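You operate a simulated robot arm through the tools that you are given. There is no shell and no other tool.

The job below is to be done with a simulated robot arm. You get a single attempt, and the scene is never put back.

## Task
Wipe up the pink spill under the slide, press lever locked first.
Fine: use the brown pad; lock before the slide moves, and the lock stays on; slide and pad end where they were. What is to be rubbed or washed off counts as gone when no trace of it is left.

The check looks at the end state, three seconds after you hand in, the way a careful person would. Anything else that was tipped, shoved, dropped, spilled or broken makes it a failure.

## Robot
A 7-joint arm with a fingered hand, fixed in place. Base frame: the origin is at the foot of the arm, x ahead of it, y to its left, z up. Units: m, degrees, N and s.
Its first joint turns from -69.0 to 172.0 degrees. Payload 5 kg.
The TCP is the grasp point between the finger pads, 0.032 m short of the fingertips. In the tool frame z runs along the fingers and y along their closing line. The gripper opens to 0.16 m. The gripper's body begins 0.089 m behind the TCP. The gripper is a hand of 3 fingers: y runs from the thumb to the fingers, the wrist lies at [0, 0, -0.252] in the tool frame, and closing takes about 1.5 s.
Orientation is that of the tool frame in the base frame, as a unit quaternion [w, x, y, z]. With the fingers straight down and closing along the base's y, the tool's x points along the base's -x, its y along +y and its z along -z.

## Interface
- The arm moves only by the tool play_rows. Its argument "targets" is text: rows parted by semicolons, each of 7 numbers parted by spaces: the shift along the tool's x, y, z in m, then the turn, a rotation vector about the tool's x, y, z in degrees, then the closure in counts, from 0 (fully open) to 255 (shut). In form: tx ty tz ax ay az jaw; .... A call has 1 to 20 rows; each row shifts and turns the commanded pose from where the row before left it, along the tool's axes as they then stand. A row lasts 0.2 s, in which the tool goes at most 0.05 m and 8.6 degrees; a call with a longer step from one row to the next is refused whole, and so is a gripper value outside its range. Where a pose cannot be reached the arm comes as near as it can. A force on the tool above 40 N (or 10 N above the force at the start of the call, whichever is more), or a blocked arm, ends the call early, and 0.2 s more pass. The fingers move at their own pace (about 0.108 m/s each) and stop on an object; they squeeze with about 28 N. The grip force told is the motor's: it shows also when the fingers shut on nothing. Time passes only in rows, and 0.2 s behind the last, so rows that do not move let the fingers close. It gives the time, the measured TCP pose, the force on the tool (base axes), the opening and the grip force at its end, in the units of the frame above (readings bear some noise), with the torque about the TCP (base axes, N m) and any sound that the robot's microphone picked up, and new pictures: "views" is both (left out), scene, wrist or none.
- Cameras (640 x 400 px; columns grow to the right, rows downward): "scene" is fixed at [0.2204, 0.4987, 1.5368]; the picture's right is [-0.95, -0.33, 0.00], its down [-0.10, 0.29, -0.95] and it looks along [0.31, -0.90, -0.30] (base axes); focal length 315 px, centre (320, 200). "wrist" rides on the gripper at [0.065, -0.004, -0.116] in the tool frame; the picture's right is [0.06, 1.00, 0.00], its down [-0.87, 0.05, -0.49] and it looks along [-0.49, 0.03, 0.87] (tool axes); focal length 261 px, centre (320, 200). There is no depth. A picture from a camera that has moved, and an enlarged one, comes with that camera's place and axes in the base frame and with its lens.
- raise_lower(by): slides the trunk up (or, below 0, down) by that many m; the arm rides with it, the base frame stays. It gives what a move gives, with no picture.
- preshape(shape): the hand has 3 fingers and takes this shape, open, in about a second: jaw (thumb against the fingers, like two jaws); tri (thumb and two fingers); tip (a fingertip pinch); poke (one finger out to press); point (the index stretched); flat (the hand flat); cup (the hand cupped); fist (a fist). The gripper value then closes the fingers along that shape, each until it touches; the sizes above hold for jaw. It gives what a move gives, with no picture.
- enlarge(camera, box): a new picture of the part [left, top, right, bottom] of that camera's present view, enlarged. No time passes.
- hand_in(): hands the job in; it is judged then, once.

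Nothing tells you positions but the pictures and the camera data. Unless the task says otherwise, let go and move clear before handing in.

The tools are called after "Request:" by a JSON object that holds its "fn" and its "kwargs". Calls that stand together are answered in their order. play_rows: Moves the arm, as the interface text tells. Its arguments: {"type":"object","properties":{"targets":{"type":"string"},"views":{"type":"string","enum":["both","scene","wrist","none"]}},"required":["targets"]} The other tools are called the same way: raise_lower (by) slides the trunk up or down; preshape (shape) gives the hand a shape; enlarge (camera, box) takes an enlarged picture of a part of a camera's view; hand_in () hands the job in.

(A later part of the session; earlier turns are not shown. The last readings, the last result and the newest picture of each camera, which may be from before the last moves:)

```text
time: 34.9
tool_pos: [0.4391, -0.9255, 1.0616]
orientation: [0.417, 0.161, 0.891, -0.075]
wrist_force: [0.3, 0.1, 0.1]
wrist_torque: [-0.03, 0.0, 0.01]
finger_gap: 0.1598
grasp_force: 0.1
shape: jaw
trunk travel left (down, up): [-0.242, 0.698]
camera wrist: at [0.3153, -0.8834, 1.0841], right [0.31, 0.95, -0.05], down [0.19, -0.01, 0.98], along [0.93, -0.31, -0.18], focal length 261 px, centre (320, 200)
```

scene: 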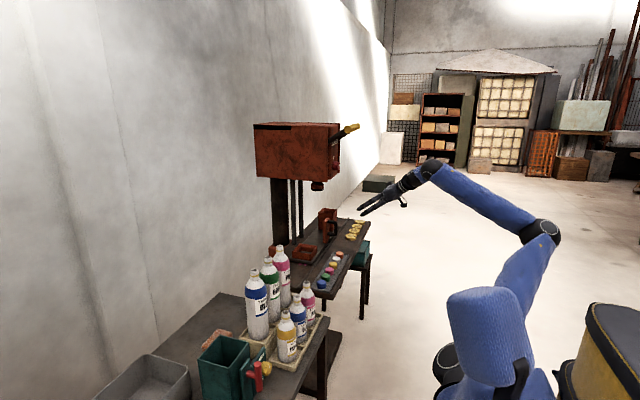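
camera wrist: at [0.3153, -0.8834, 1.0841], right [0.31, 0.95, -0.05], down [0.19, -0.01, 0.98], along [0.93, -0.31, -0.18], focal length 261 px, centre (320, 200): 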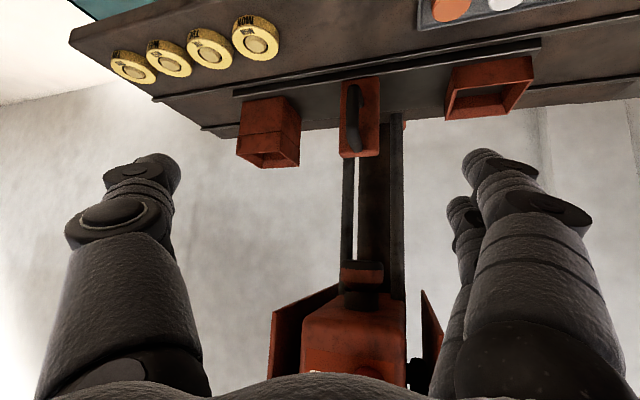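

Request:
{"fn": "enlarge", "kwargs": {"camera": "wrist", "box": [320, 60, 416, 170]}}

Request:
{"fn": "enlarge", "kwargs": {"camera": "scene", "box": [300, 200, 356, 235]}}

```text
3.64 times, centred on (368, 115) of wrist
camera zoom: at [0.3153, -0.8834, 1.0841], right [0.31, 0.95, -0.05], down [0.19, -0.01, 0.98], along [0.93, -0.31, -0.18], focal length 948 px, centre (146, 509)
```

zoom: 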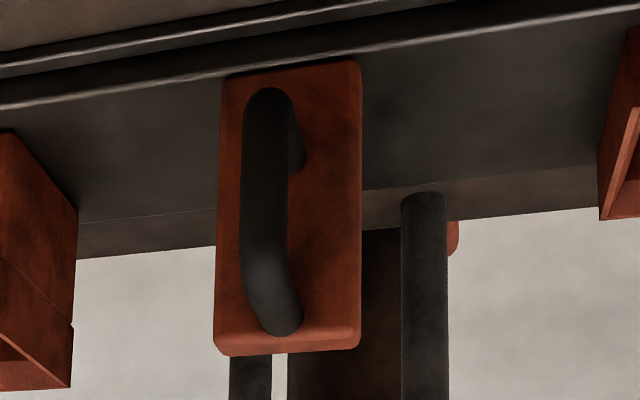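

```text
11.43 times, centred on (328, 218) of scene
camera zoom: at [0.2204, 0.4987, 1.5368], right [-0.95, -0.33, 0.0], down [-0.1, 0.29, -0.95], along [0.31, -0.9, -0.3], focal length 3596 px, centre (229, 0)
```

zoom: 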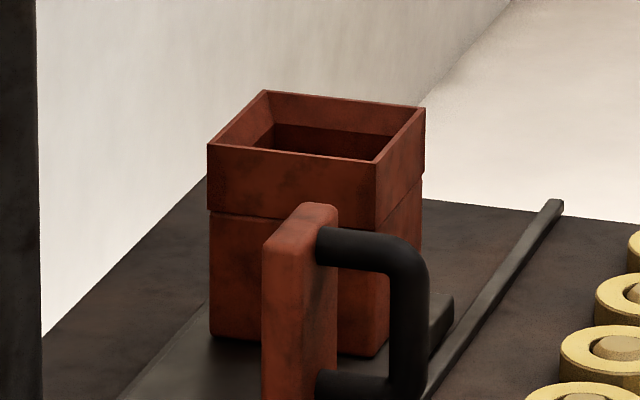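

The handle bar is 2 cm thick at (0.630, −0.949), z about 0.91, with its block face at x ≈ 0.671. I'll pre-close the hand to about 7 cm and bring it in front of the handle.

Request:
{"fn": "play_rows", "kwargs": {"targets": "-0.0012 0.0118 0.0388 0 0 0 130; -0.0012 0.0118 0.0388 0 0 0 130; -0.0012 0.0118 0.0388 0 0 0 130; -0.0012 0.0118 0.0388 0 0 0 130", "views": "both"}}

```text
time: 35.9
tool_pos: [0.5723, -0.9217, 0.9634]
orientation: [0.416, 0.16, 0.892, -0.075]
wrist_force: [-0.4, 0.0, -0.6]
wrist_torque: [0.02, 0.02, 0.01]
finger_gap: 0.0794
grasp_force: 0.1
shape: jaw
trunk travel left (down, up): [-0.242, 0.698]
camera wrist: at [0.448, -0.8806, 0.9881], right [0.31, 0.95, -0.05], down [0.19, -0.01, 0.98], along [0.93, -0.31, -0.18], focal length 261 px, centre (320, 200)
```

scene: 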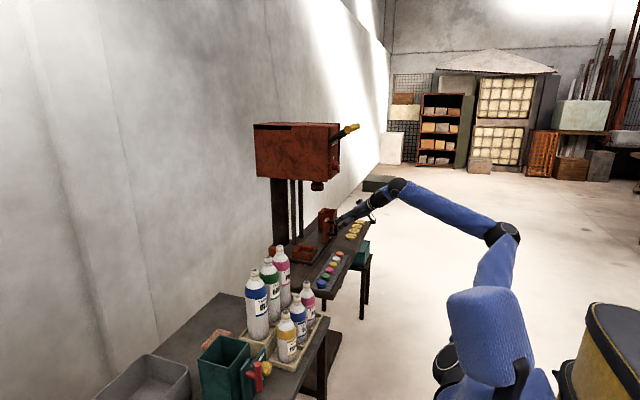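
wrist: 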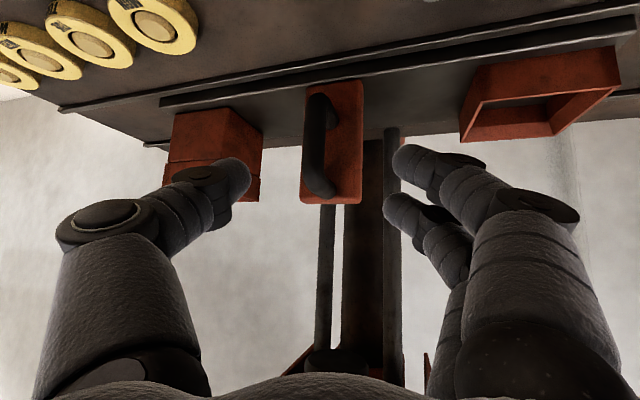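

Request:
{"fn": "play_rows", "kwargs": {"targets": "-0.0003 -0.0009 0.0292 0 0 0 130; -0.0003 -0.0009 0.0292 0 0 0 130; -0.0003 -0.0009 0.0292 0 0 0 130", "views": "both"}}

Request:
{"fn": "enlarge", "kwargs": {"camera": "scene", "box": [296, 195, 376, 245]}}

```text
time: 36.7
tool_pos: [0.6355, -0.9499, 0.9075]
orientation: [0.417, 0.159, 0.892, -0.075]
wrist_force: [-1.4, 1.9, -0.8]
wrist_torque: [0.0, 0.02, 0.03]
finger_gap: 0.08
grasp_force: 0.1
shape: jaw
trunk travel left (down, up): [-0.242, 0.698]
camera wrist: at [0.5107, -0.9097, 0.9311], right [0.31, 0.95, -0.05], down [0.19, -0.01, 0.98], along [0.93, -0.31, -0.18], focal length 261 px, centre (320, 200)
```

scene: 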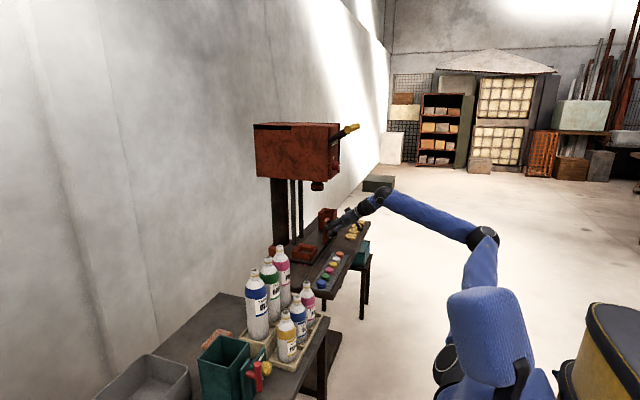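
wrist: 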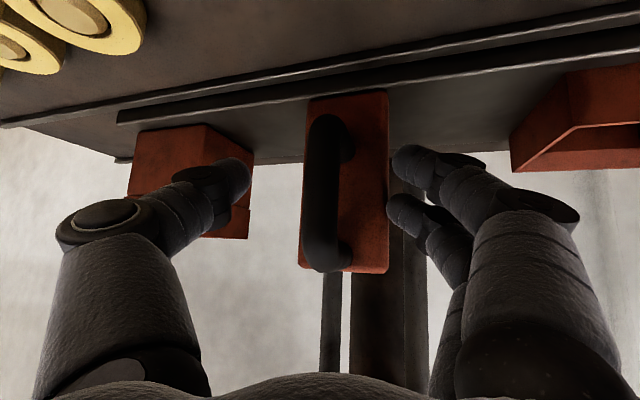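

```text
8.00 times, centred on (336, 220) of scene
camera zoom: at [0.2204, 0.4987, 1.5368], right [-0.95, -0.33, 0.0], down [-0.1, 0.29, -0.95], along [0.31, -0.9, -0.3], focal length 2517 px, centre (192, 40)
```

zoom: 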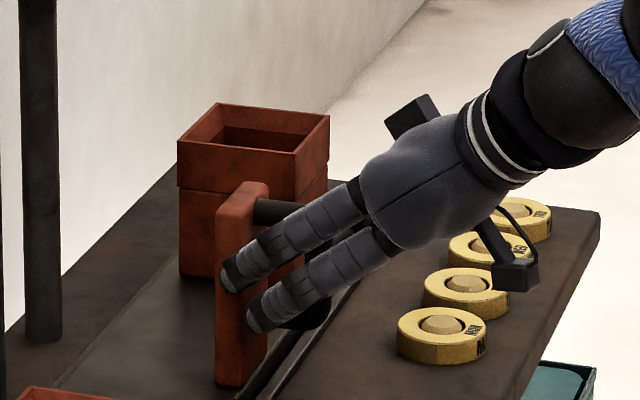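

The D-handle sits centred between thumb and fingers, clear of the block. I'll close on it.

Request:
{"fn": "play_rows", "kwargs": {"targets": "0 0 0 0 0 0 200; 0 0 0 0 0 0 255; 0 0 0 0 0 0 255; 0 0 0 0 0 0 255; 0 0 0 0 0 0 255; 0 0 0 0 0 0 255", "views": "wrist"}}

```text
time: 38.1
tool_pos: [0.6359, -0.9508, 0.9052]
orientation: [0.417, 0.159, 0.892, -0.075]
wrist_force: [3.9, 4.6, -2.7]
wrist_torque: [0.26, -0.04, 0.6]
finger_gap: 0.0242
grasp_force: 28.5
shape: jaw
trunk travel left (down, up): [-0.242, 0.698]
camera wrist: at [0.5118, -0.9091, 0.931], right [0.31, 0.95, -0.05], down [0.19, -0.01, 0.98], along [0.93, -0.31, -0.18], focal length 261 px, centre (320, 200)
```

wrist: 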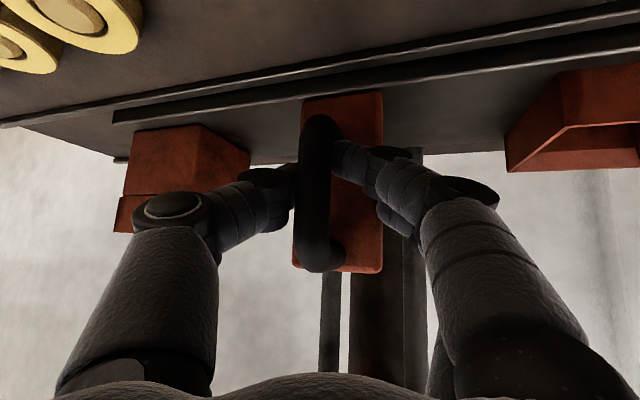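

The grip is firm. I'll slide towards −y in steps, watching force and reach.

Request:
{"fn": "play_rows", "kwargs": {"targets": "-0.0022 -0.0094 0.0027 0 0 0 255; -0.0033 -0.0141 0.004 0 0 0 255; -0.0044 -0.0188 0.0053 0 0 0 255; -0.0044 -0.0188 0.0053 0 0 0 255", "views": "both"}}

```text
time: 39.1
tool_pos: [0.6348, -1.0168, 0.9069]
orientation: [0.417, 0.158, 0.892, -0.074]
wrist_force: [20.5, -2.4, 0.6]
wrist_torque: [0.05, -0.31, 0.45]
finger_gap: 0.0231
grasp_force: 28.8
shape: jaw
trunk travel left (down, up): [-0.242, 0.698]
camera wrist: at [0.511, -0.9743, 0.9308], right [0.31, 0.95, -0.05], down [0.19, -0.01, 0.98], along [0.93, -0.31, -0.18], focal length 261 px, centre (320, 200)
```

scene: 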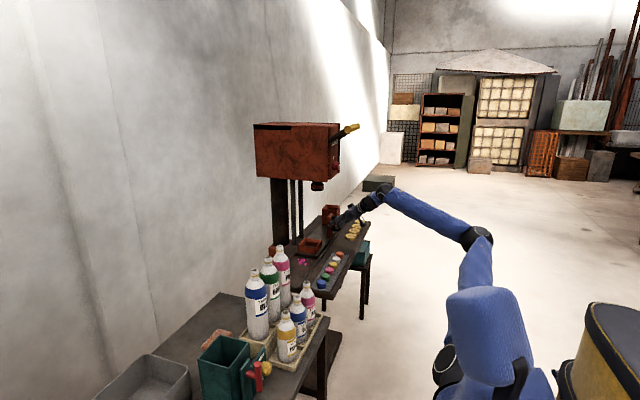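
wrist: 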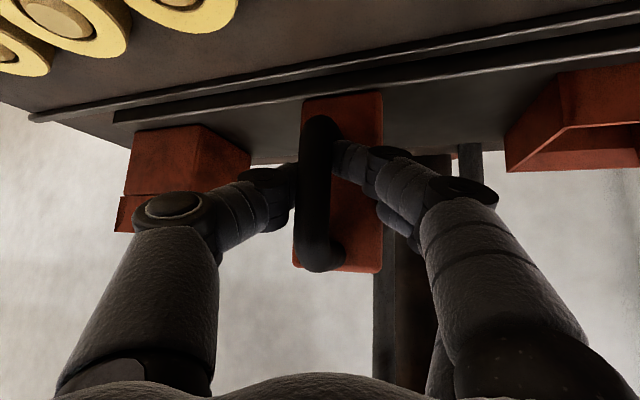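

Request:
{"fn": "enlarge", "kwargs": {"camera": "scene", "box": [270, 215, 366, 275]}}

```text
6.67 times, centred on (318, 245) of scene
camera zoom: at [0.2204, 0.4987, 1.5368], right [-0.95, -0.33, 0.0], down [-0.1, 0.29, -0.95], along [0.31, -0.9, -0.3], focal length 2098 px, centre (333, -100)
```

zoom: 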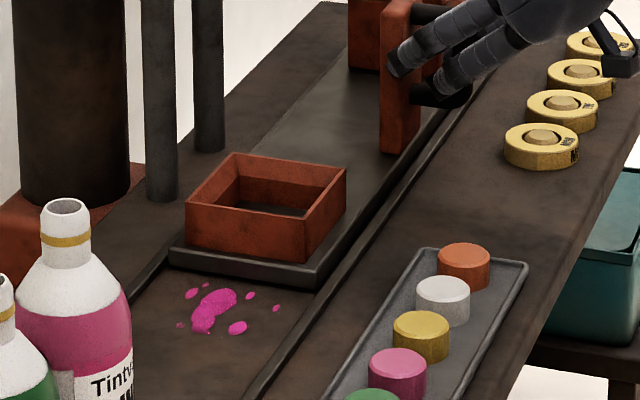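

The whole spill is showing, spanning about x 0.685–0.755 and y −0.755 to −0.685. I'll slide another 7 cm to leave room for wiping.

Request:
{"fn": "play_rows", "kwargs": {"targets": "-0.0035 -0.0141 0.0045 0 0 0 255; -0.0044 -0.0185 0.0057 0 0 0 255; -0.0044 -0.0188 0.0053 0 0 0 255; -0.0044 -0.0188 0.0053 0 0 0 255; 0 0 0 0 0 0 255", "views": "both"}}

Request:
{"fn": "enlarge", "kwargs": {"camera": "scene", "box": [270, 215, 366, 275]}}

```text
time: 40.3
tool_pos: [0.6342, -1.0902, 0.9065]
orientation: [0.417, 0.159, 0.892, -0.075]
wrist_force: [29.5, -0.5, 8.1]
wrist_torque: [0.05, -0.52, 0.5]
finger_gap: 0.0227
grasp_force: 28.7
shape: jaw
trunk travel left (down, up): [-0.242, 0.698]
camera wrist: at [0.5102, -1.049, 0.9309], right [0.31, 0.95, -0.05], down [0.19, -0.01, 0.98], along [0.93, -0.31, -0.18], focal length 261 px, centre (320, 200)
```

scene: 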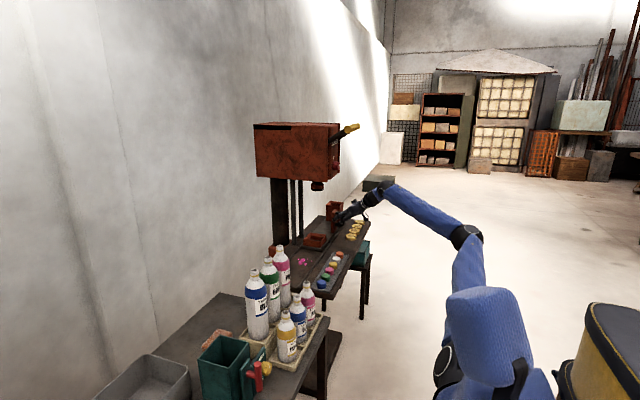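
wrist: 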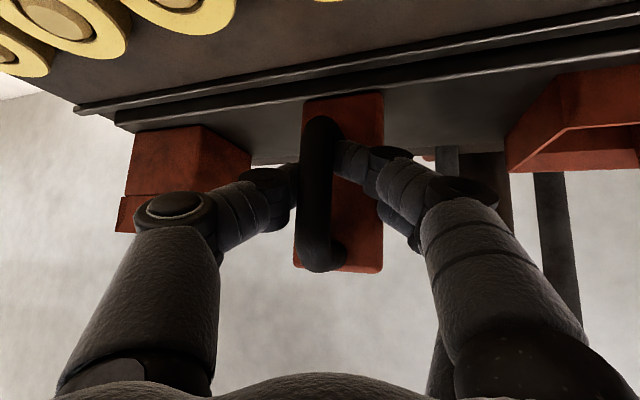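

```text
6.67 times, centred on (318, 245) of scene
camera zoom: at [0.2204, 0.4987, 1.5368], right [-0.95, -0.33, 0.0], down [-0.1, 0.29, -0.95], along [0.31, -0.9, -0.3], focal length 2098 px, centre (333, -100)
```

zoom: 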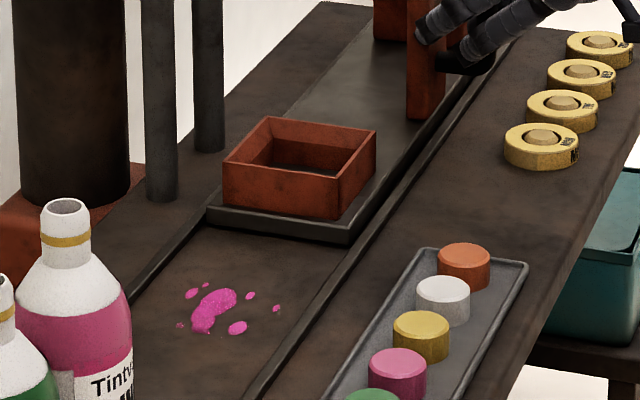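

The slide is clear of the spill. I'll relieve the side load, release the handle and back out along the approach line.

Request:
{"fn": "play_rows", "kwargs": {"targets": "-0.0012 0.0007 0.0014 0 0 0 255; 0 0 0 0 0 0 200; 0 0 0 0 0 0 150; 0 0 0 0 0 0 130; 0 0 0 0 0 0 130; 0 0 -0.03 0 0 0 130; 0 0 -0.035 0 0 0 130; 0 0 -0.04 0 0 0 130; 0 0 -0.04 0 0 0 130", "views": "both"}}

Request:
{"fn": "enlarge", "kwargs": {"camera": "scene", "box": [270, 190, 366, 250]}}

```text
time: 42.3
tool_pos: [0.5318, -1.0497, 1.001]
orientation: [0.417, 0.159, 0.892, -0.074]
wrist_force: [0.3, 0.0, -0.4]
wrist_torque: [-0.01, 0.05, 0.01]
finger_gap: 0.0775
grasp_force: 0.1
shape: jaw
trunk travel left (down, up): [-0.242, 0.698]
camera wrist: at [0.4079, -1.0086, 1.0235], right [0.31, 0.95, -0.05], down [0.19, -0.01, 0.98], along [0.93, -0.31, -0.18], focal length 261 px, centre (320, 200)
```

scene: 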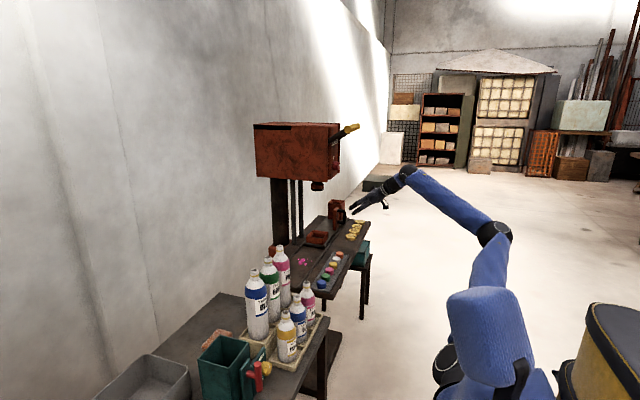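
wrist: 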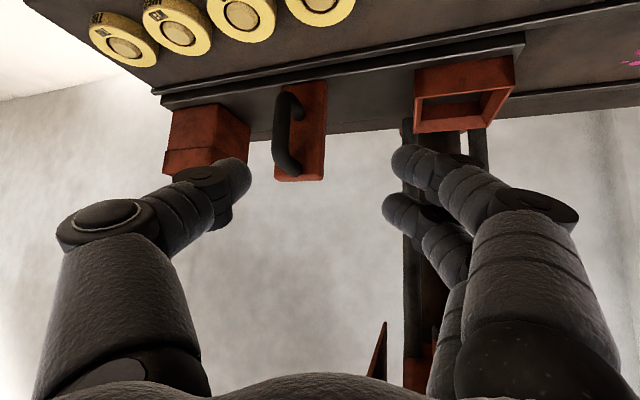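

```text
6.67 times, centred on (318, 220) of scene
camera zoom: at [0.2204, 0.4987, 1.5368], right [-0.95, -0.33, 0.0], down [-0.1, 0.29, -0.95], along [0.31, -0.9, -0.3], focal length 2098 px, centre (333, 67)
```

zoom: 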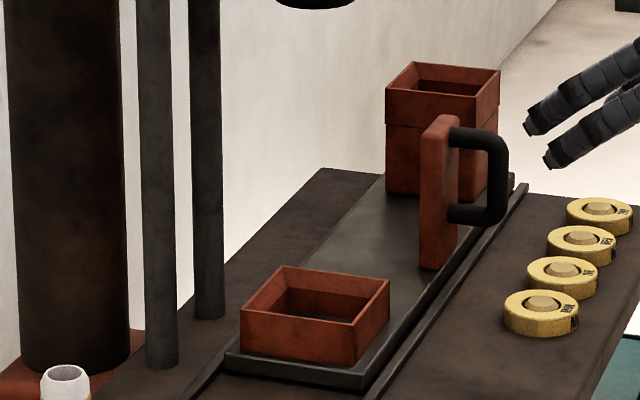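

The slide is parked clear and everything on it is undisturbed. Now I'll retreat away from the lever, then go up and over to the pad on the nearer table.

Request:
{"fn": "play_rows", "kwargs": {"targets": "0.0167 0.033 -0.02 0 0 0 0; 0.0167 0.033 -0.02 0 0 0 0; 0.0167 0.033 -0.02 0 0 0 0; 0.0167 0.033 -0.02 0 0 0 0; 0.0167 0.033 -0.02 0 0 0 0; 0.0167 0.033 -0.02 0 0 0 0; 0.0167 0.033 -0.02 0 0 0 0; 0.0167 0.033 -0.02 0 0 0 0; 0.0167 0.033 -0.02 0 0 0 0; 0.0167 0.033 -0.02 0 0 0 0", "views": "none"}}

Request:
{"fn": "raise_lower", "kwargs": {"by": 0.25}}

Request:
{"fn": "play_rows", "kwargs": {"targets": "0 0 0 0 8 0 0; 0 0 0 0 8 0 0; 0 0 0 0 8 0 0; 0 0 0 0 8 0 0; 0 0 0 0 8 0 0; 0 0 0 0 8 0 0; 0 0 0 0 0 -8 0; 0 0 0 0 0 -8 0", "views": "both"}}

```text
time: 44.5
tool_pos: [0.4026, -0.6519, 1.0013]
orientation: [0.417, 0.16, 0.892, -0.074]
wrist_force: [0.3, -0.3, -1.1]
wrist_torque: [0.01, 0.0, -0.04]
finger_gap: 0.1602
grasp_force: 0.0
shape: jaw
trunk travel left (down, up): [-0.242, 0.698]
```

```text
time: 47.1
tool_pos: [0.4011, -0.652, 1.2525]
orientation: [0.417, 0.159, 0.892, -0.074]
wrist_force: [1.2, 0.7, -0.1]
wrist_torque: [0.0, 0.03, 0.04]
finger_gap: 0.1599
grasp_force: 0.1
shape: jaw
trunk travel left (down, up): [-0.492, 0.448]
```

```text
time: 48.9
tool_pos: [0.4025, -0.6519, 1.2521]
orientation: [0.017, 0.036, 0.999, -0.006]
wrist_force: [-0.2, 0.2, 0.3]
wrist_torque: [0.02, 0.04, 0.04]
finger_gap: 0.1597
grasp_force: 0.1
shape: jaw
trunk travel left (down, up): [-0.492, 0.448]
camera wrist: at [0.3331, -0.6499, 1.3652], right [0.01, 1.0, -0.01], down [0.85, 0.0, 0.52], along [0.52, -0.02, -0.85], focal length 261 px, centre (320, 200)
```

scene: 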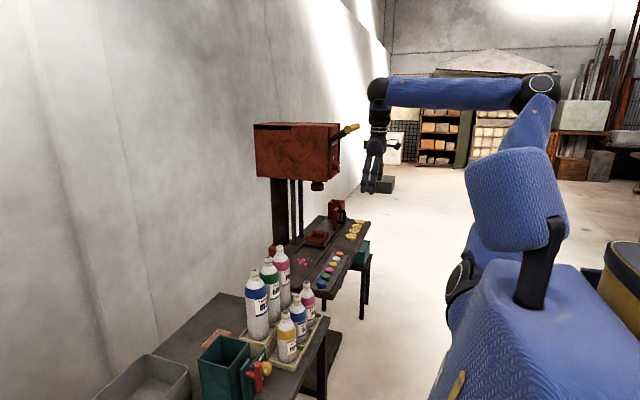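
wrist: 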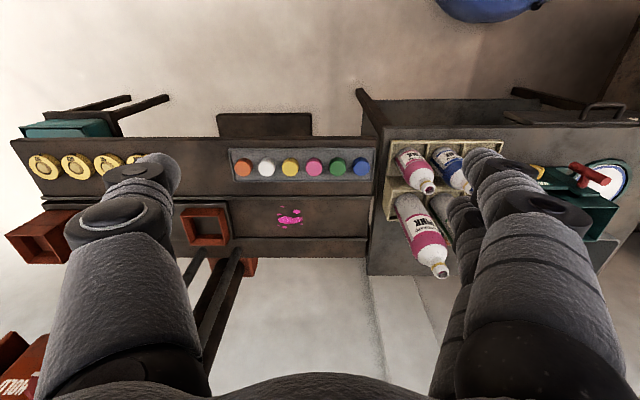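

Request:
{"fn": "enlarge", "kwargs": {"camera": "wrist", "box": [220, 180, 380, 280]}}

Request:
{"fn": "play_rows", "kwargs": {"targets": "0 0.045 0 0 0 0 0; 0 0.045 0 0 0 0 0; 0 0.045 0 0 0 0 0; 0 0.045 0 0 0 0 0; 0 0.045 0 0 0 0 0; 0 0.045 0 0 0 0 0; 0 0.045 0 0 0 0 0; 0 0.045 0 0 0 0 0; 0 0.045 0 0 0 0 0; -0.04 0 0 0 0 0 0; -0.04 0 0 0 0 0 0; -0.04 0 0 0 0 0 0", "views": "both"}}

```text
4.00 times, centred on (300, 230) of wrist
camera zoom: at [0.3331, -0.6499, 1.3652], right [0.01, 1.0, -0.01], down [0.85, 0.0, 0.52], along [0.52, -0.02, -0.85], focal length 1043 px, centre (400, 80)
```

zoom: 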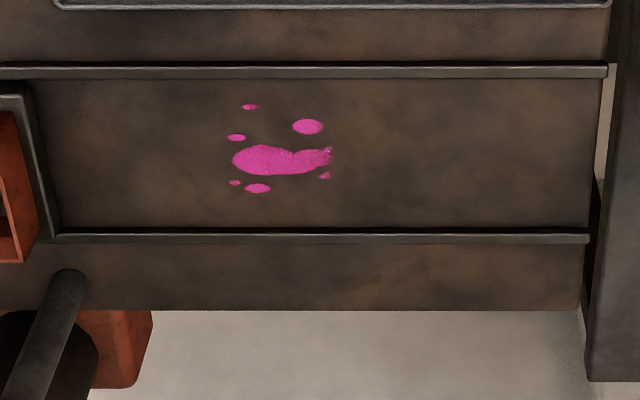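

```text
time: 51.5
tool_pos: [0.5531, -0.2576, 1.2524]
orientation: [0.016, 0.037, 0.999, -0.005]
wrist_force: [0.8, 0.4, -0.7]
wrist_torque: [0.04, 0.06, 0.0]
finger_gap: 0.1597
grasp_force: 0.1
shape: jaw
trunk travel left (down, up): [-0.492, 0.448]
camera wrist: at [0.4846, -0.2548, 1.3659], right [0.01, 1.0, -0.01], down [0.85, 0.0, 0.52], along [0.52, -0.02, -0.85], focal length 261 px, centre (320, 200)
```

scene: 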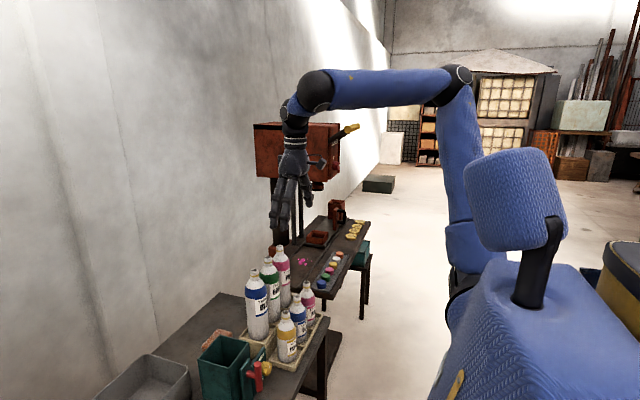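
wrist: 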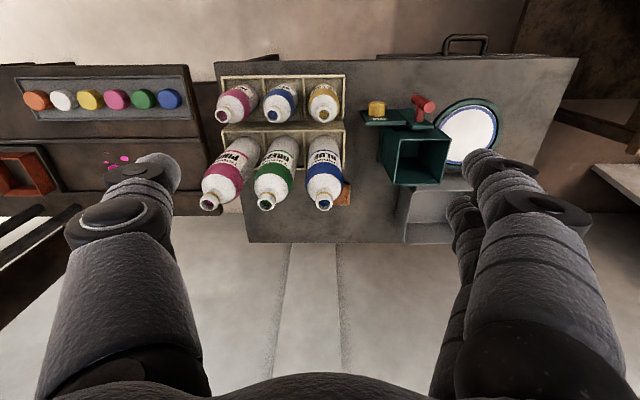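

Request:
{"fn": "enlarge", "kwargs": {"camera": "wrist", "box": [190, 60, 510, 260]}}

Request:
{"fn": "enlarge", "kwargs": {"camera": "scene", "box": [180, 300, 300, 375]}}

```text
2.00 times, centred on (350, 160) of wrist
camera zoom: at [0.4846, -0.2548, 1.3659], right [0.01, 1.0, -0.01], down [0.85, 0.0, 0.52], along [0.52, -0.02, -0.85], focal length 521 px, centre (260, 280)
```

zoom: 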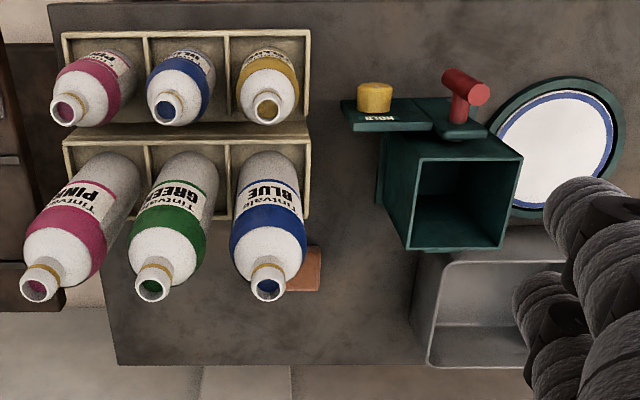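

```text
5.33 times, centred on (240, 338) of scene
camera zoom: at [0.2204, 0.4987, 1.5368], right [-0.95, -0.33, 0.0], down [-0.1, 0.29, -0.95], along [0.31, -0.9, -0.3], focal length 1678 px, centre (747, -533)
```

zoom: 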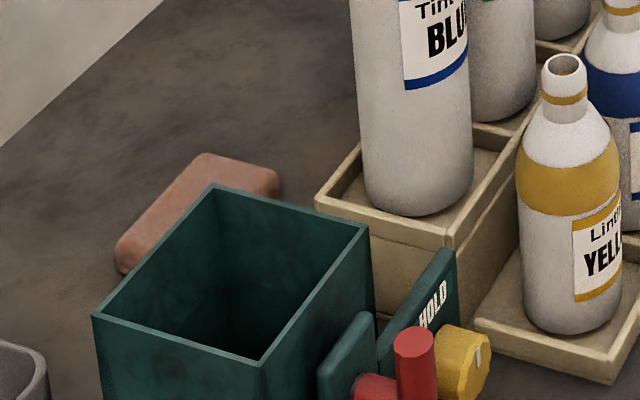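

The spill lies between two low rails, at x 0.693–0.765, y −0.777 to −0.706, on a surface at z ≈ 0.805. The pad is roughly 10 × 6.5 × 3 cm, centred near (0.833, −0.208), behind the blue bottle. I'll fly over it at this safe height and look.

Request:
{"fn": "play_rows", "kwargs": {"targets": "-0.0393 0.0101 0.0013 0 0 0 0; -0.0393 0.0101 0.0013 0 0 0 0; -0.0393 0.0101 0.0013 0 0 0 0; -0.0393 0.0101 0.0013 0 0 0 0; -0.0393 0.0101 0.0013 0 0 0 0; -0.0393 0.0101 0.0013 0 0 0 0; -0.0393 0.0101 0.0013 0 0 0 0; 0 0 0 0 1.8 -4.2 0", "views": "both"}}

```text
time: 53.3
tool_pos: [0.7389, -0.2715, 1.1521]
orientation: [0.005, -0.001, 1.0, -0.002]
wrist_force: [-0.5, -0.1, 0.2]
wrist_torque: [0.02, -0.02, 0.02]
finger_gap: 0.1599
grasp_force: 0.2
shape: jaw
out of reach, approached as far as the arm can: row 2, 3, 4, 5, 6, 7, 8
trunk travel left (down, up): [-0.492, 0.448]
camera wrist: at [0.6722, -0.2748, 1.2675], right [-0.06, 1.0, 0.0], down [0.86, 0.06, 0.5], along [0.5, 0.03, -0.87], focal length 261 px, centre (320, 200)
```

scene: 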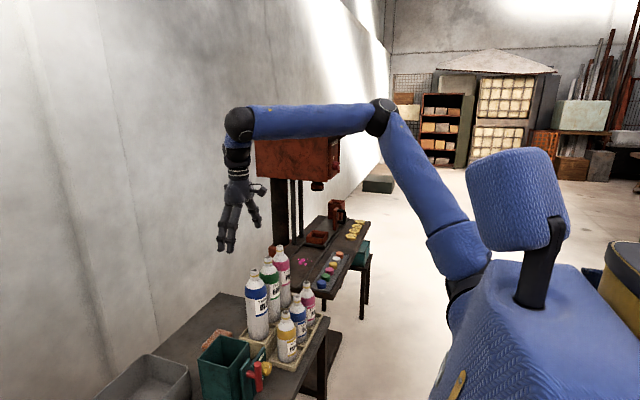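
wrist: 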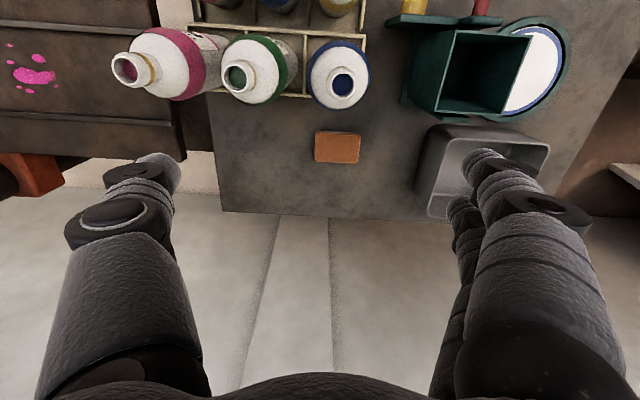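

Request:
{"fn": "enlarge", "kwargs": {"camera": "wrist", "box": [280, 90, 400, 190]}}

Request:
{"fn": "enlarge", "kwargs": {"camera": "scene", "box": [190, 320, 254, 360]}}

```text
4.00 times, centred on (340, 140) of wrist
camera zoom: at [0.6722, -0.2748, 1.2675], right [-0.06, 1.0, 0.0], down [0.86, 0.06, 0.5], along [0.5, 0.03, -0.87], focal length 1043 px, centre (240, 440)
```

zoom: 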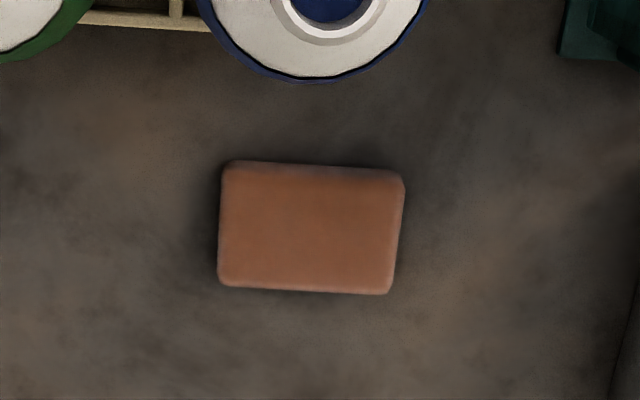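

```text
10.00 times, centred on (222, 340) of scene
camera zoom: at [0.2204, 0.4987, 1.5368], right [-0.95, -0.33, 0.0], down [-0.1, 0.29, -0.95], along [0.31, -0.9, -0.3], focal length 3146 px, centre (1300, -1200)
```

zoom: 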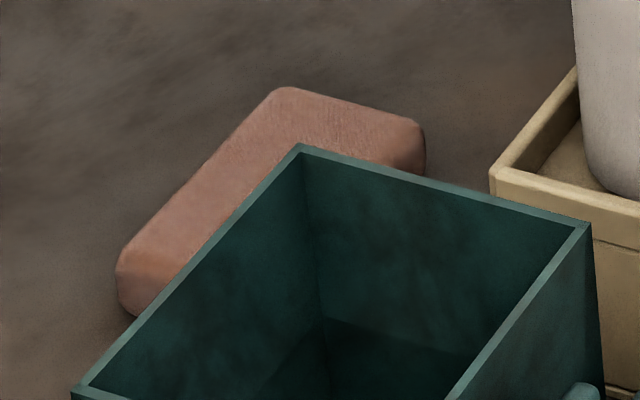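

The pad's top is at z ≈ 0.742 and it spans x 0.814–0.880, y −0.274 to −0.184 (centre 0.847, −0.229). The wrist was at its bend limit here. I'll raise the trunk so the forearm slopes down over the bottles, then lower with the arm and move over the pad.

Request:
{"fn": "raise_lower", "kwargs": {"by": 0.2}}

Request:
{"fn": "play_rows", "kwargs": {"targets": "0 0 0.04 0 0 0 0; 0 0 0.04 0 0 0 0; 0 0 0.04 0 0 0 0; 0 0 0.04 0 0 0 0; -0.027 0.0105 0 0 0 0 0; -0.027 0.0105 0 0 0 0 0; -0.027 0.0105 0 0 0 0 0; -0.027 0.0105 0 0 0 0 0", "views": "both"}}

```text
time: 55.5
tool_pos: [0.7394, -0.2711, 1.3522]
orientation: [0.005, 0.0, 1.0, -0.002]
wrist_force: [-0.1, 0.3, 0.9]
wrist_torque: [-0.02, 0.01, 0.01]
finger_gap: 0.16
grasp_force: 0.0
shape: jaw
trunk travel left (down, up): [-0.692, 0.248]
```

```text
time: 57.3
tool_pos: [0.8354, -0.242, 1.1882]
orientation: [0.008, 0.0, 1.0, 0.0]
wrist_force: [0.5, 0.5, 0.8]
wrist_torque: [0.04, -0.02, 0.0]
finger_gap: 0.1604
grasp_force: 0.1
shape: jaw
out of reach, approached as far as the arm can: row 8
trunk travel left (down, up): [-0.692, 0.248]
camera wrist: at [0.7681, -0.2464, 1.3025], right [-0.06, 1.0, 0.0], down [0.86, 0.05, 0.51], along [0.5, 0.03, -0.86], focal length 261 px, centre (320, 200)
```

scene: 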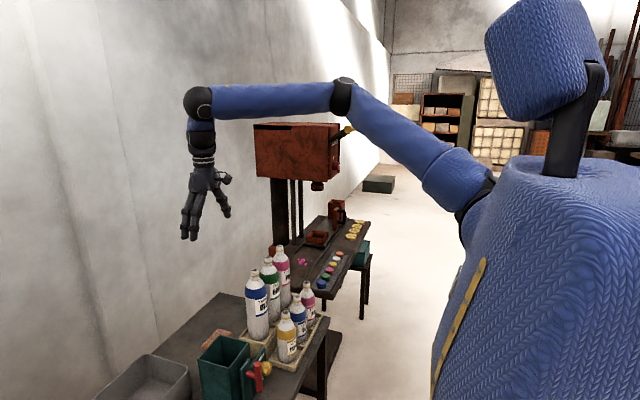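
wrist: 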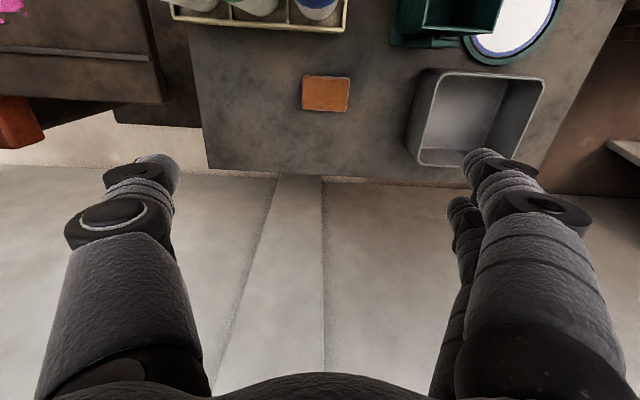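

Request:
{"fn": "play_rows", "kwargs": {"targets": "-0.0019 0.0022 0.045 0 0 0 0; -0.0019 0.0022 0.045 0 0 0 0; -0.0019 0.0022 0.045 0 0 0 0; -0.0019 0.0022 0.045 0 0 0 0; -0.0019 0.0022 0.045 0 0 0 0; -0.0019 0.0022 0.045 0 0 0 0", "views": "both"}}

Request:
{"fn": "enlarge", "kwargs": {"camera": "wrist", "box": [240, 20, 400, 120]}}

Request:
{"fn": "enlarge", "kwargs": {"camera": "scene", "box": [150, 180, 330, 360]}}

```text
time: 58.7
tool_pos: [0.8158, -0.2578, 0.9391]
orientation: [0.006, 0.0, 1.0, -0.001]
wrist_force: [-0.8, -0.2, -0.7]
wrist_torque: [-0.01, -0.02, 0.01]
finger_gap: 0.1598
grasp_force: 0.1
shape: jaw
out of reach, approached as far as the arm can: row 4, 5, 6
trunk travel left (down, up): [-0.692, 0.248]
camera wrist: at [0.7497, -0.2624, 1.0538], right [-0.06, 1.0, 0.0], down [0.86, 0.05, 0.5], along [0.5, 0.03, -0.86], focal length 261 px, centre (320, 200)
```

scene: 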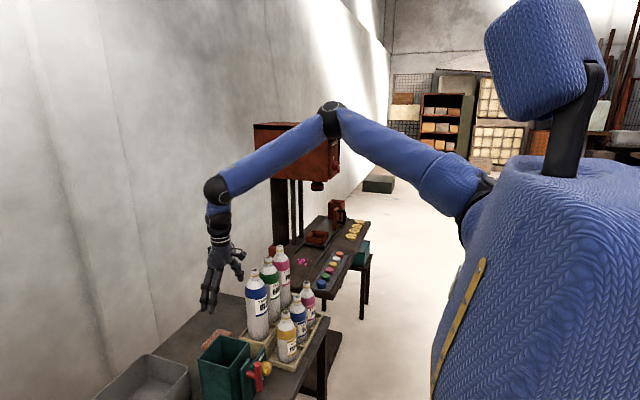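
wrist: 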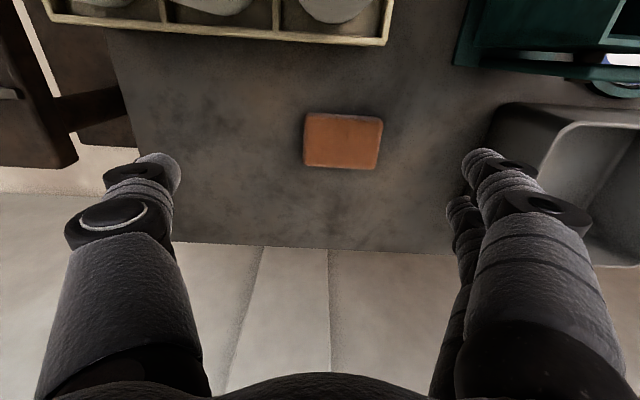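

```text
4.00 times, centred on (320, 70) of wrist
camera zoom: at [0.7497, -0.2624, 1.0538], right [-0.06, 1.0, 0.0], down [0.86, 0.05, 0.5], along [0.5, 0.03, -0.86], focal length 1043 px, centre (320, 720)
```

zoom: 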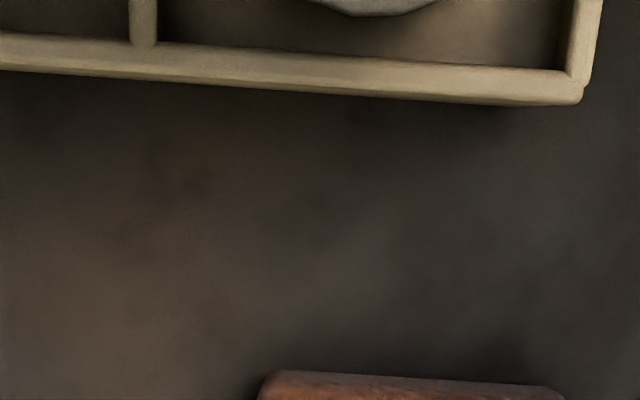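

```text
2.22 times, centred on (240, 270) of scene
camera zoom: at [0.2204, 0.4987, 1.5368], right [-0.95, -0.33, 0.0], down [-0.1, 0.29, -0.95], along [0.31, -0.9, -0.3], focal length 699 px, centre (498, 44)
```

zoom: 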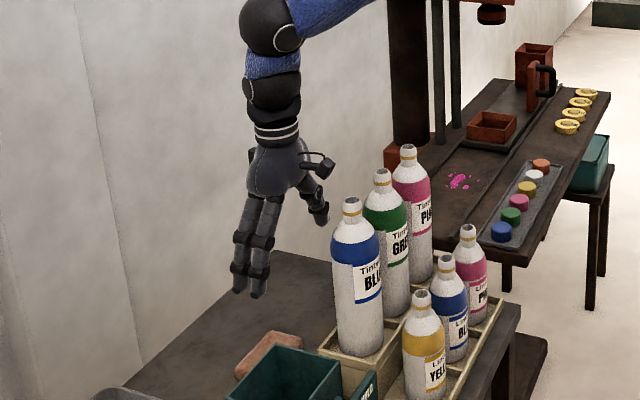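

The arm is short by about 3 cm here, and the camera would pass too near the blue bottle. I'll rise again, drop the trunk instead, and re-approach so the reach is better.

Request:
{"fn": "play_rows", "kwargs": {"targets": "0 0 -0.04 0 0 0 0; 0 0 -0.04 0 0 0 0; 0 0 -0.04 0 0 0 0; -0.01 0.01 -0.04 0 0 0 0; -0.01 0.01 -0.04 0 0 0 0", "views": "none"}}

Request:
{"fn": "raise_lower", "kwargs": {"by": -0.15}}

Request:
{"fn": "play_rows", "kwargs": {"targets": "-0.01 0.01 0 0 0 0 0; -0.01 0.005 0 0 0 0 0; -0.01 0.005 0 0 0 0 0", "views": "both"}}

```text
time: 59.9
tool_pos: [0.8311, -0.2407, 1.1394]
orientation: [0.004, 0.001, 1.0, -0.003]
wrist_force: [-0.8, 0.3, -0.1]
wrist_torque: [-0.03, 0.02, 0.0]
finger_gap: 0.1597
grasp_force: 0.1
shape: jaw
trunk travel left (down, up): [-0.692, 0.248]
```

```text
time: 61.6
tool_pos: [0.8325, -0.2394, 0.9883]
orientation: [0.005, 0.0, 1.0, -0.002]
wrist_force: [-0.2, -0.6, 0.3]
wrist_torque: [0.0, 0.01, 0.01]
finger_gap: 0.1601
grasp_force: 0.0
shape: jaw
trunk travel left (down, up): [-0.542, 0.398]
```

```text
time: 62.4
tool_pos: [0.8503, -0.2326, 0.9836]
orientation: [0.007, 0.0, 1.0, 0.001]
wrist_force: [-0.3, -0.9, 1.5]
wrist_torque: [0.02, 0.02, 0.02]
finger_gap: 0.1599
grasp_force: 0.1
shape: jaw
out of reach, approached as far as the arm can: row 2, 3
trunk travel left (down, up): [-0.542, 0.398]
camera wrist: at [0.7829, -0.237, 1.0987], right [-0.06, 1.0, 0.0], down [0.86, 0.05, 0.5], along [0.5, 0.03, -0.86], focal length 261 px, centre (320, 200)
```

scene: 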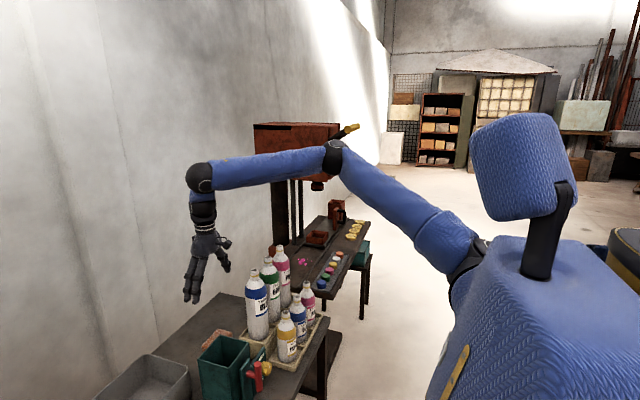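
wrist: 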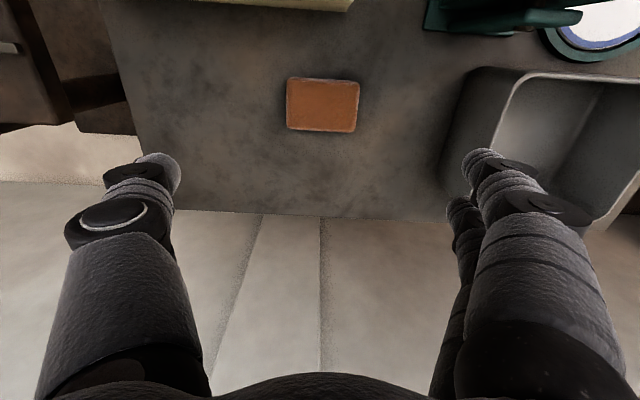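

Now the hand is right above the pad with room beside the bottle. I'll lower by trunk in steps.

Request:
{"fn": "raise_lower", "kwargs": {"by": -0.14}}

Request:
{"fn": "play_rows", "kwargs": {"targets": "0.002 0.004 0 0 0 0 0", "views": "both"}}

Request:
{"fn": "enlarge", "kwargs": {"camera": "scene", "box": [150, 200, 310, 360]}}

```text
time: 64.1
tool_pos: [0.849, -0.2318, 0.8458]
orientation: [0.008, 0.0, 1.0, 0.001]
wrist_force: [0.1, -0.4, 0.4]
wrist_torque: [-0.01, 0.0, 0.01]
finger_gap: 0.1602
grasp_force: 0.0
shape: jaw
trunk travel left (down, up): [-0.402, 0.538]
```

```text
time: 64.5
tool_pos: [0.8485, -0.228, 0.8438]
orientation: [0.008, 0.001, 1.0, 0.001]
wrist_force: [-0.4, -0.1, 0.1]
wrist_torque: [-0.03, 0.0, -0.05]
finger_gap: 0.1599
grasp_force: 0.0
shape: jaw
trunk travel left (down, up): [-0.402, 0.538]
camera wrist: at [0.7802, -0.232, 0.9583], right [-0.06, 1.0, 0.0], down [0.86, 0.05, 0.51], along [0.51, 0.03, -0.86], focal length 261 px, centre (320, 200)
```

scene: 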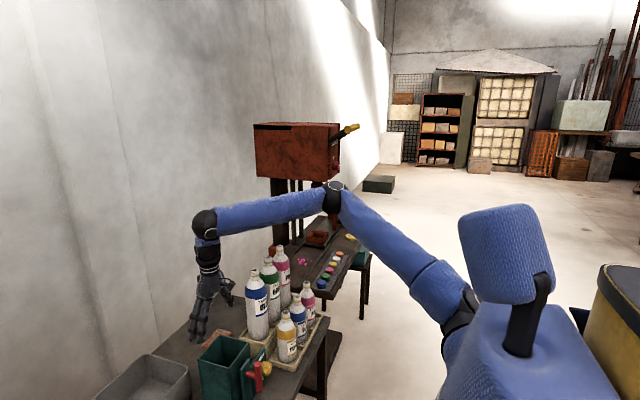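
wrist: 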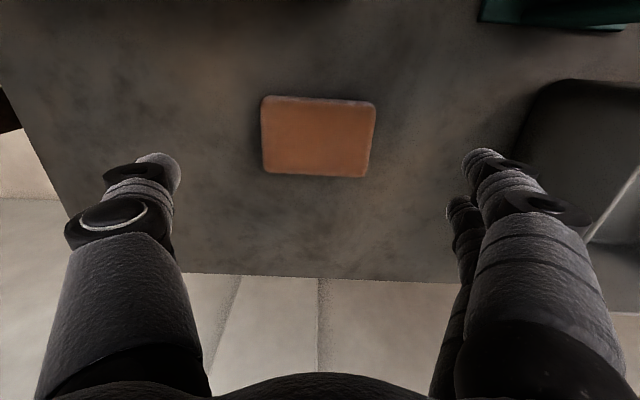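

```text
2.50 times, centred on (230, 280) of scene
camera zoom: at [0.2204, 0.4987, 1.5368], right [-0.95, -0.33, 0.0], down [-0.1, 0.29, -0.95], along [0.31, -0.9, -0.3], focal length 787 px, centre (545, 0)
```

zoom: 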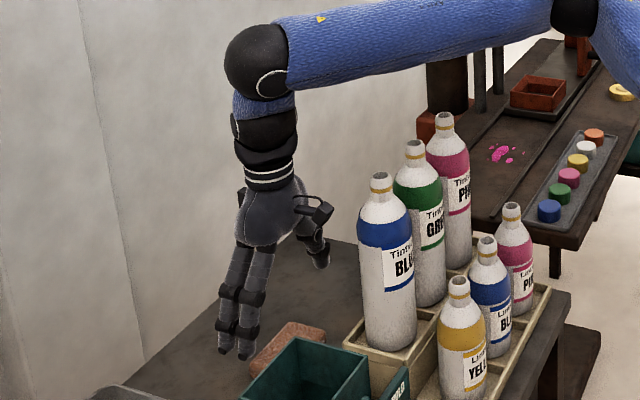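

Request:
{"fn": "play_rows", "kwargs": {"targets": "0 0 0.022 0 0 0 0; 0 0 0.022 0 0 0 0", "views": "none"}}

Request:
{"fn": "raise_lower", "kwargs": {"by": -0.03}}

Request:
{"fn": "play_rows", "kwargs": {"targets": "0 0 0 0 0 0 60; 0 0 0 0 0 0 60", "views": "both"}}

Request:
{"fn": "enlarge", "kwargs": {"camera": "scene", "box": [150, 200, 310, 360]}}

```text
time: 65.1
tool_pos: [0.8482, -0.2255, 0.7989]
orientation: [0.008, 0.001, 1.0, 0.001]
wrist_force: [0.4, 0.8, -0.2]
wrist_torque: [-0.02, 0.04, -0.01]
finger_gap: 0.16
grasp_force: 0.2
shape: jaw
trunk travel left (down, up): [-0.402, 0.538]
```

```text
time: 65.8
tool_pos: [0.8469, -0.2258, 0.7689]
orientation: [0.008, 0.0, 1.0, 0.001]
wrist_force: [0.4, 1.0, 0.2]
wrist_torque: [-0.01, -0.01, 0.0]
finger_gap: 0.16
grasp_force: 0.0
shape: jaw
trunk travel left (down, up): [-0.372, 0.568]
```

```text
time: 66.4
tool_pos: [0.848, -0.2274, 0.7696]
orientation: [0.008, 0.001, 1.0, 0.001]
wrist_force: [-0.1, -0.6, -0.9]
wrist_torque: [0.03, -0.01, -0.04]
finger_gap: 0.1228
grasp_force: 0.1
shape: jaw
trunk travel left (down, up): [-0.372, 0.568]
camera wrist: at [0.7806, -0.2308, 0.8842], right [-0.06, 1.0, 0.0], down [0.86, 0.05, 0.51], along [0.5, 0.03, -0.86], focal length 261 px, centre (320, 200)
```

scene: 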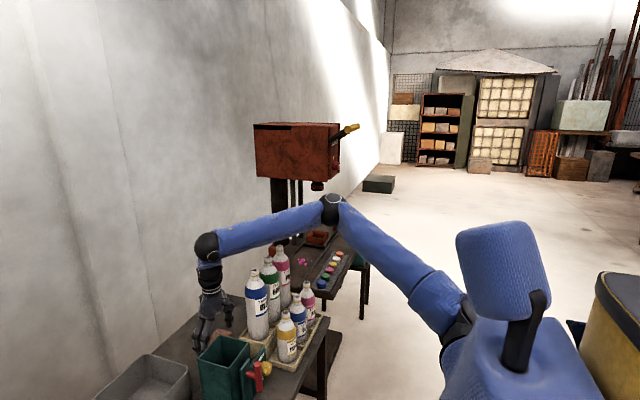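
wrist: 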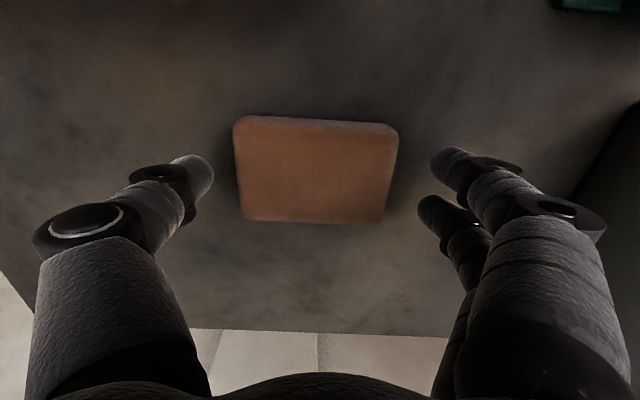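

```text
2.50 times, centred on (230, 280) of scene
camera zoom: at [0.2204, 0.4987, 1.5368], right [-0.95, -0.33, 0.0], down [-0.1, 0.29, -0.95], along [0.31, -0.9, -0.3], focal length 787 px, centre (545, 0)
```

zoom: 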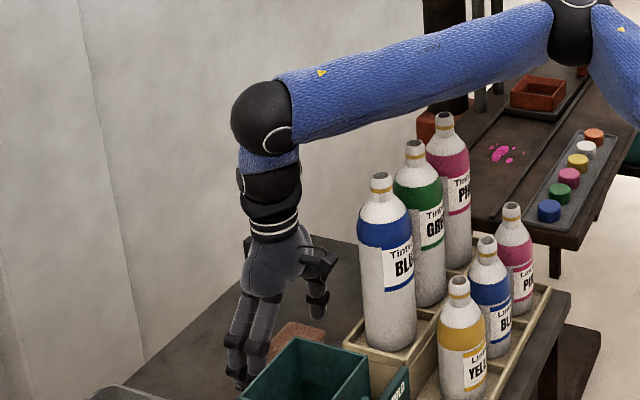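

The pad is centred between thumb and fingers and aligned with them. I'll lower another 11 mm and close.

Request:
{"fn": "play_rows", "kwargs": {"targets": "0 0 0.006 0 0 0 60; 0 0 0.005 0 0 0 60; 0 0 0 0 0 0 60", "views": "none"}}

Request:
{"fn": "play_rows", "kwargs": {"targets": "0 0 0 0 0 0 110; 0 0 0 0 0 0 150; 0 0 0 0 0 0 200; 0 0 0 0 0 0 255; 0 0 0 0 0 0 255; 0 0 0 0 0 0 255", "views": "both"}}

```text
time: 67.2
tool_pos: [0.8478, -0.2276, 0.7593]
orientation: [0.01, 0.0, 1.0, 0.002]
wrist_force: [0.3, -0.5, 0.1]
wrist_torque: [-0.02, 0.03, -0.01]
finger_gap: 0.1228
grasp_force: 0.1
shape: jaw
trunk travel left (down, up): [-0.372, 0.568]
```

```text
time: 68.6
tool_pos: [0.8486, -0.2277, 0.7593]
orientation: [0.008, 0.0, 1.0, 0.003]
wrist_force: [0.1, -0.3, 0.1]
wrist_torque: [0.0, -0.03, 0.02]
finger_gap: 0.0885
grasp_force: 28.2
shape: jaw
trunk travel left (down, up): [-0.372, 0.568]
camera wrist: at [0.7807, -0.2319, 0.8737], right [-0.06, 1.0, 0.0], down [0.86, 0.05, 0.51], along [0.51, 0.03, -0.86], focal length 261 px, centre (320, 200)
```

scene: 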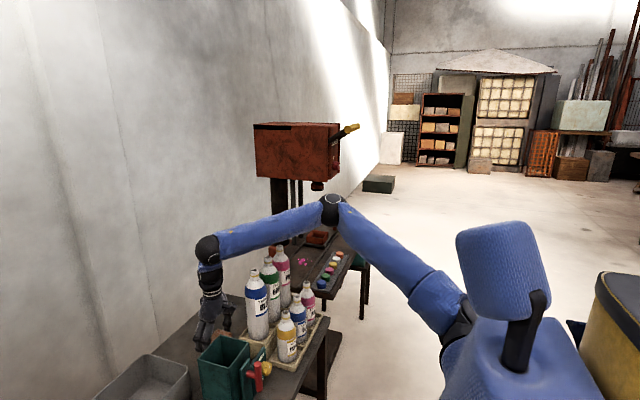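
wrist: 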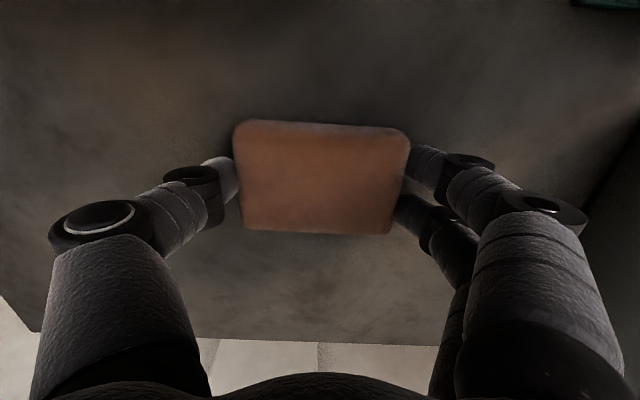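

The pad is gripped (8.9 cm gap, no stray load) at TCP (0.8486, −0.2277, 0.7593), which I'll need for putting it back. I'll lift straight up by trunk and check.

Request:
{"fn": "raise_lower", "kwargs": {"by": 0.05}}

Request:
{"fn": "play_rows", "kwargs": {"targets": "0 0 0 0 0 0 255", "views": "both"}}

Request:
{"fn": "enlarge", "kwargs": {"camera": "scene", "box": [150, 200, 310, 360]}}

```text
time: 69.6
tool_pos: [0.8484, -0.2278, 0.8091]
orientation: [0.008, 0.0, 1.0, 0.002]
wrist_force: [-0.9, -0.2, -0.2]
wrist_torque: [0.01, 0.01, 0.01]
finger_gap: 0.0889
grasp_force: 28.9
shape: jaw
trunk travel left (down, up): [-0.422, 0.518]
```

```text
time: 70.0
tool_pos: [0.849, -0.2275, 0.8104]
orientation: [0.009, 0.0, 1.0, 0.002]
wrist_force: [-0.5, 0.3, 0.0]
wrist_torque: [0.0, 0.0, 0.01]
finger_gap: 0.0888
grasp_force: 28.0
shape: jaw
trunk travel left (down, up): [-0.422, 0.518]
camera wrist: at [0.7808, -0.2319, 0.9236], right [-0.06, 1.0, 0.0], down [0.86, 0.05, 0.51], along [0.51, 0.03, -0.86], focal length 261 px, centre (320, 200)
```

scene: 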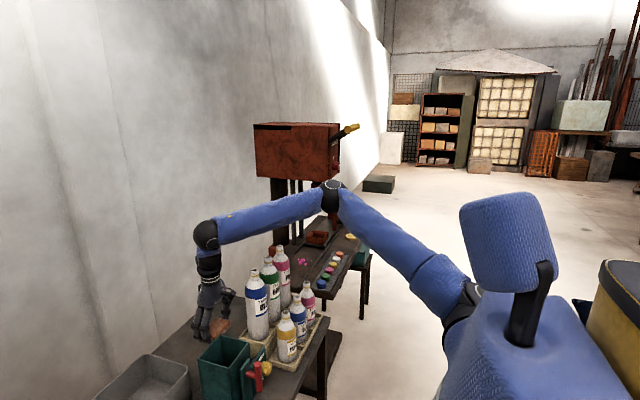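
wrist: 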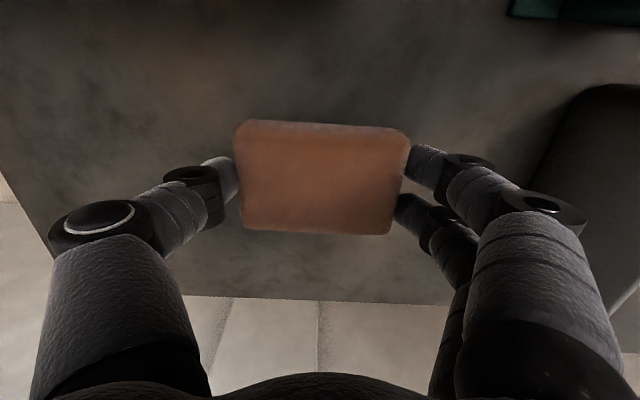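

```text
2.50 times, centred on (230, 280) of scene
camera zoom: at [0.2204, 0.4987, 1.5368], right [-0.95, -0.33, 0.0], down [-0.1, 0.29, -0.95], along [0.31, -0.9, -0.3], focal length 787 px, centre (545, 0)
```

zoom: 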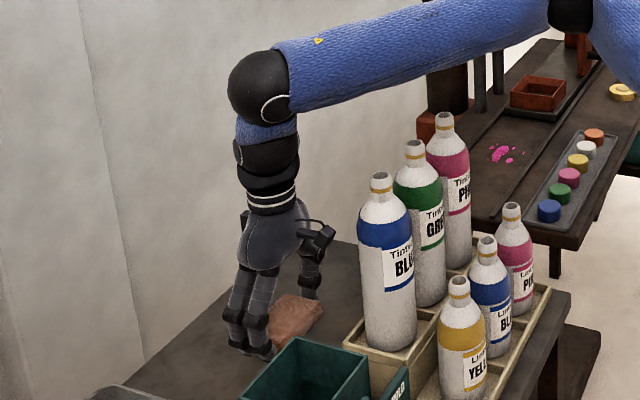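

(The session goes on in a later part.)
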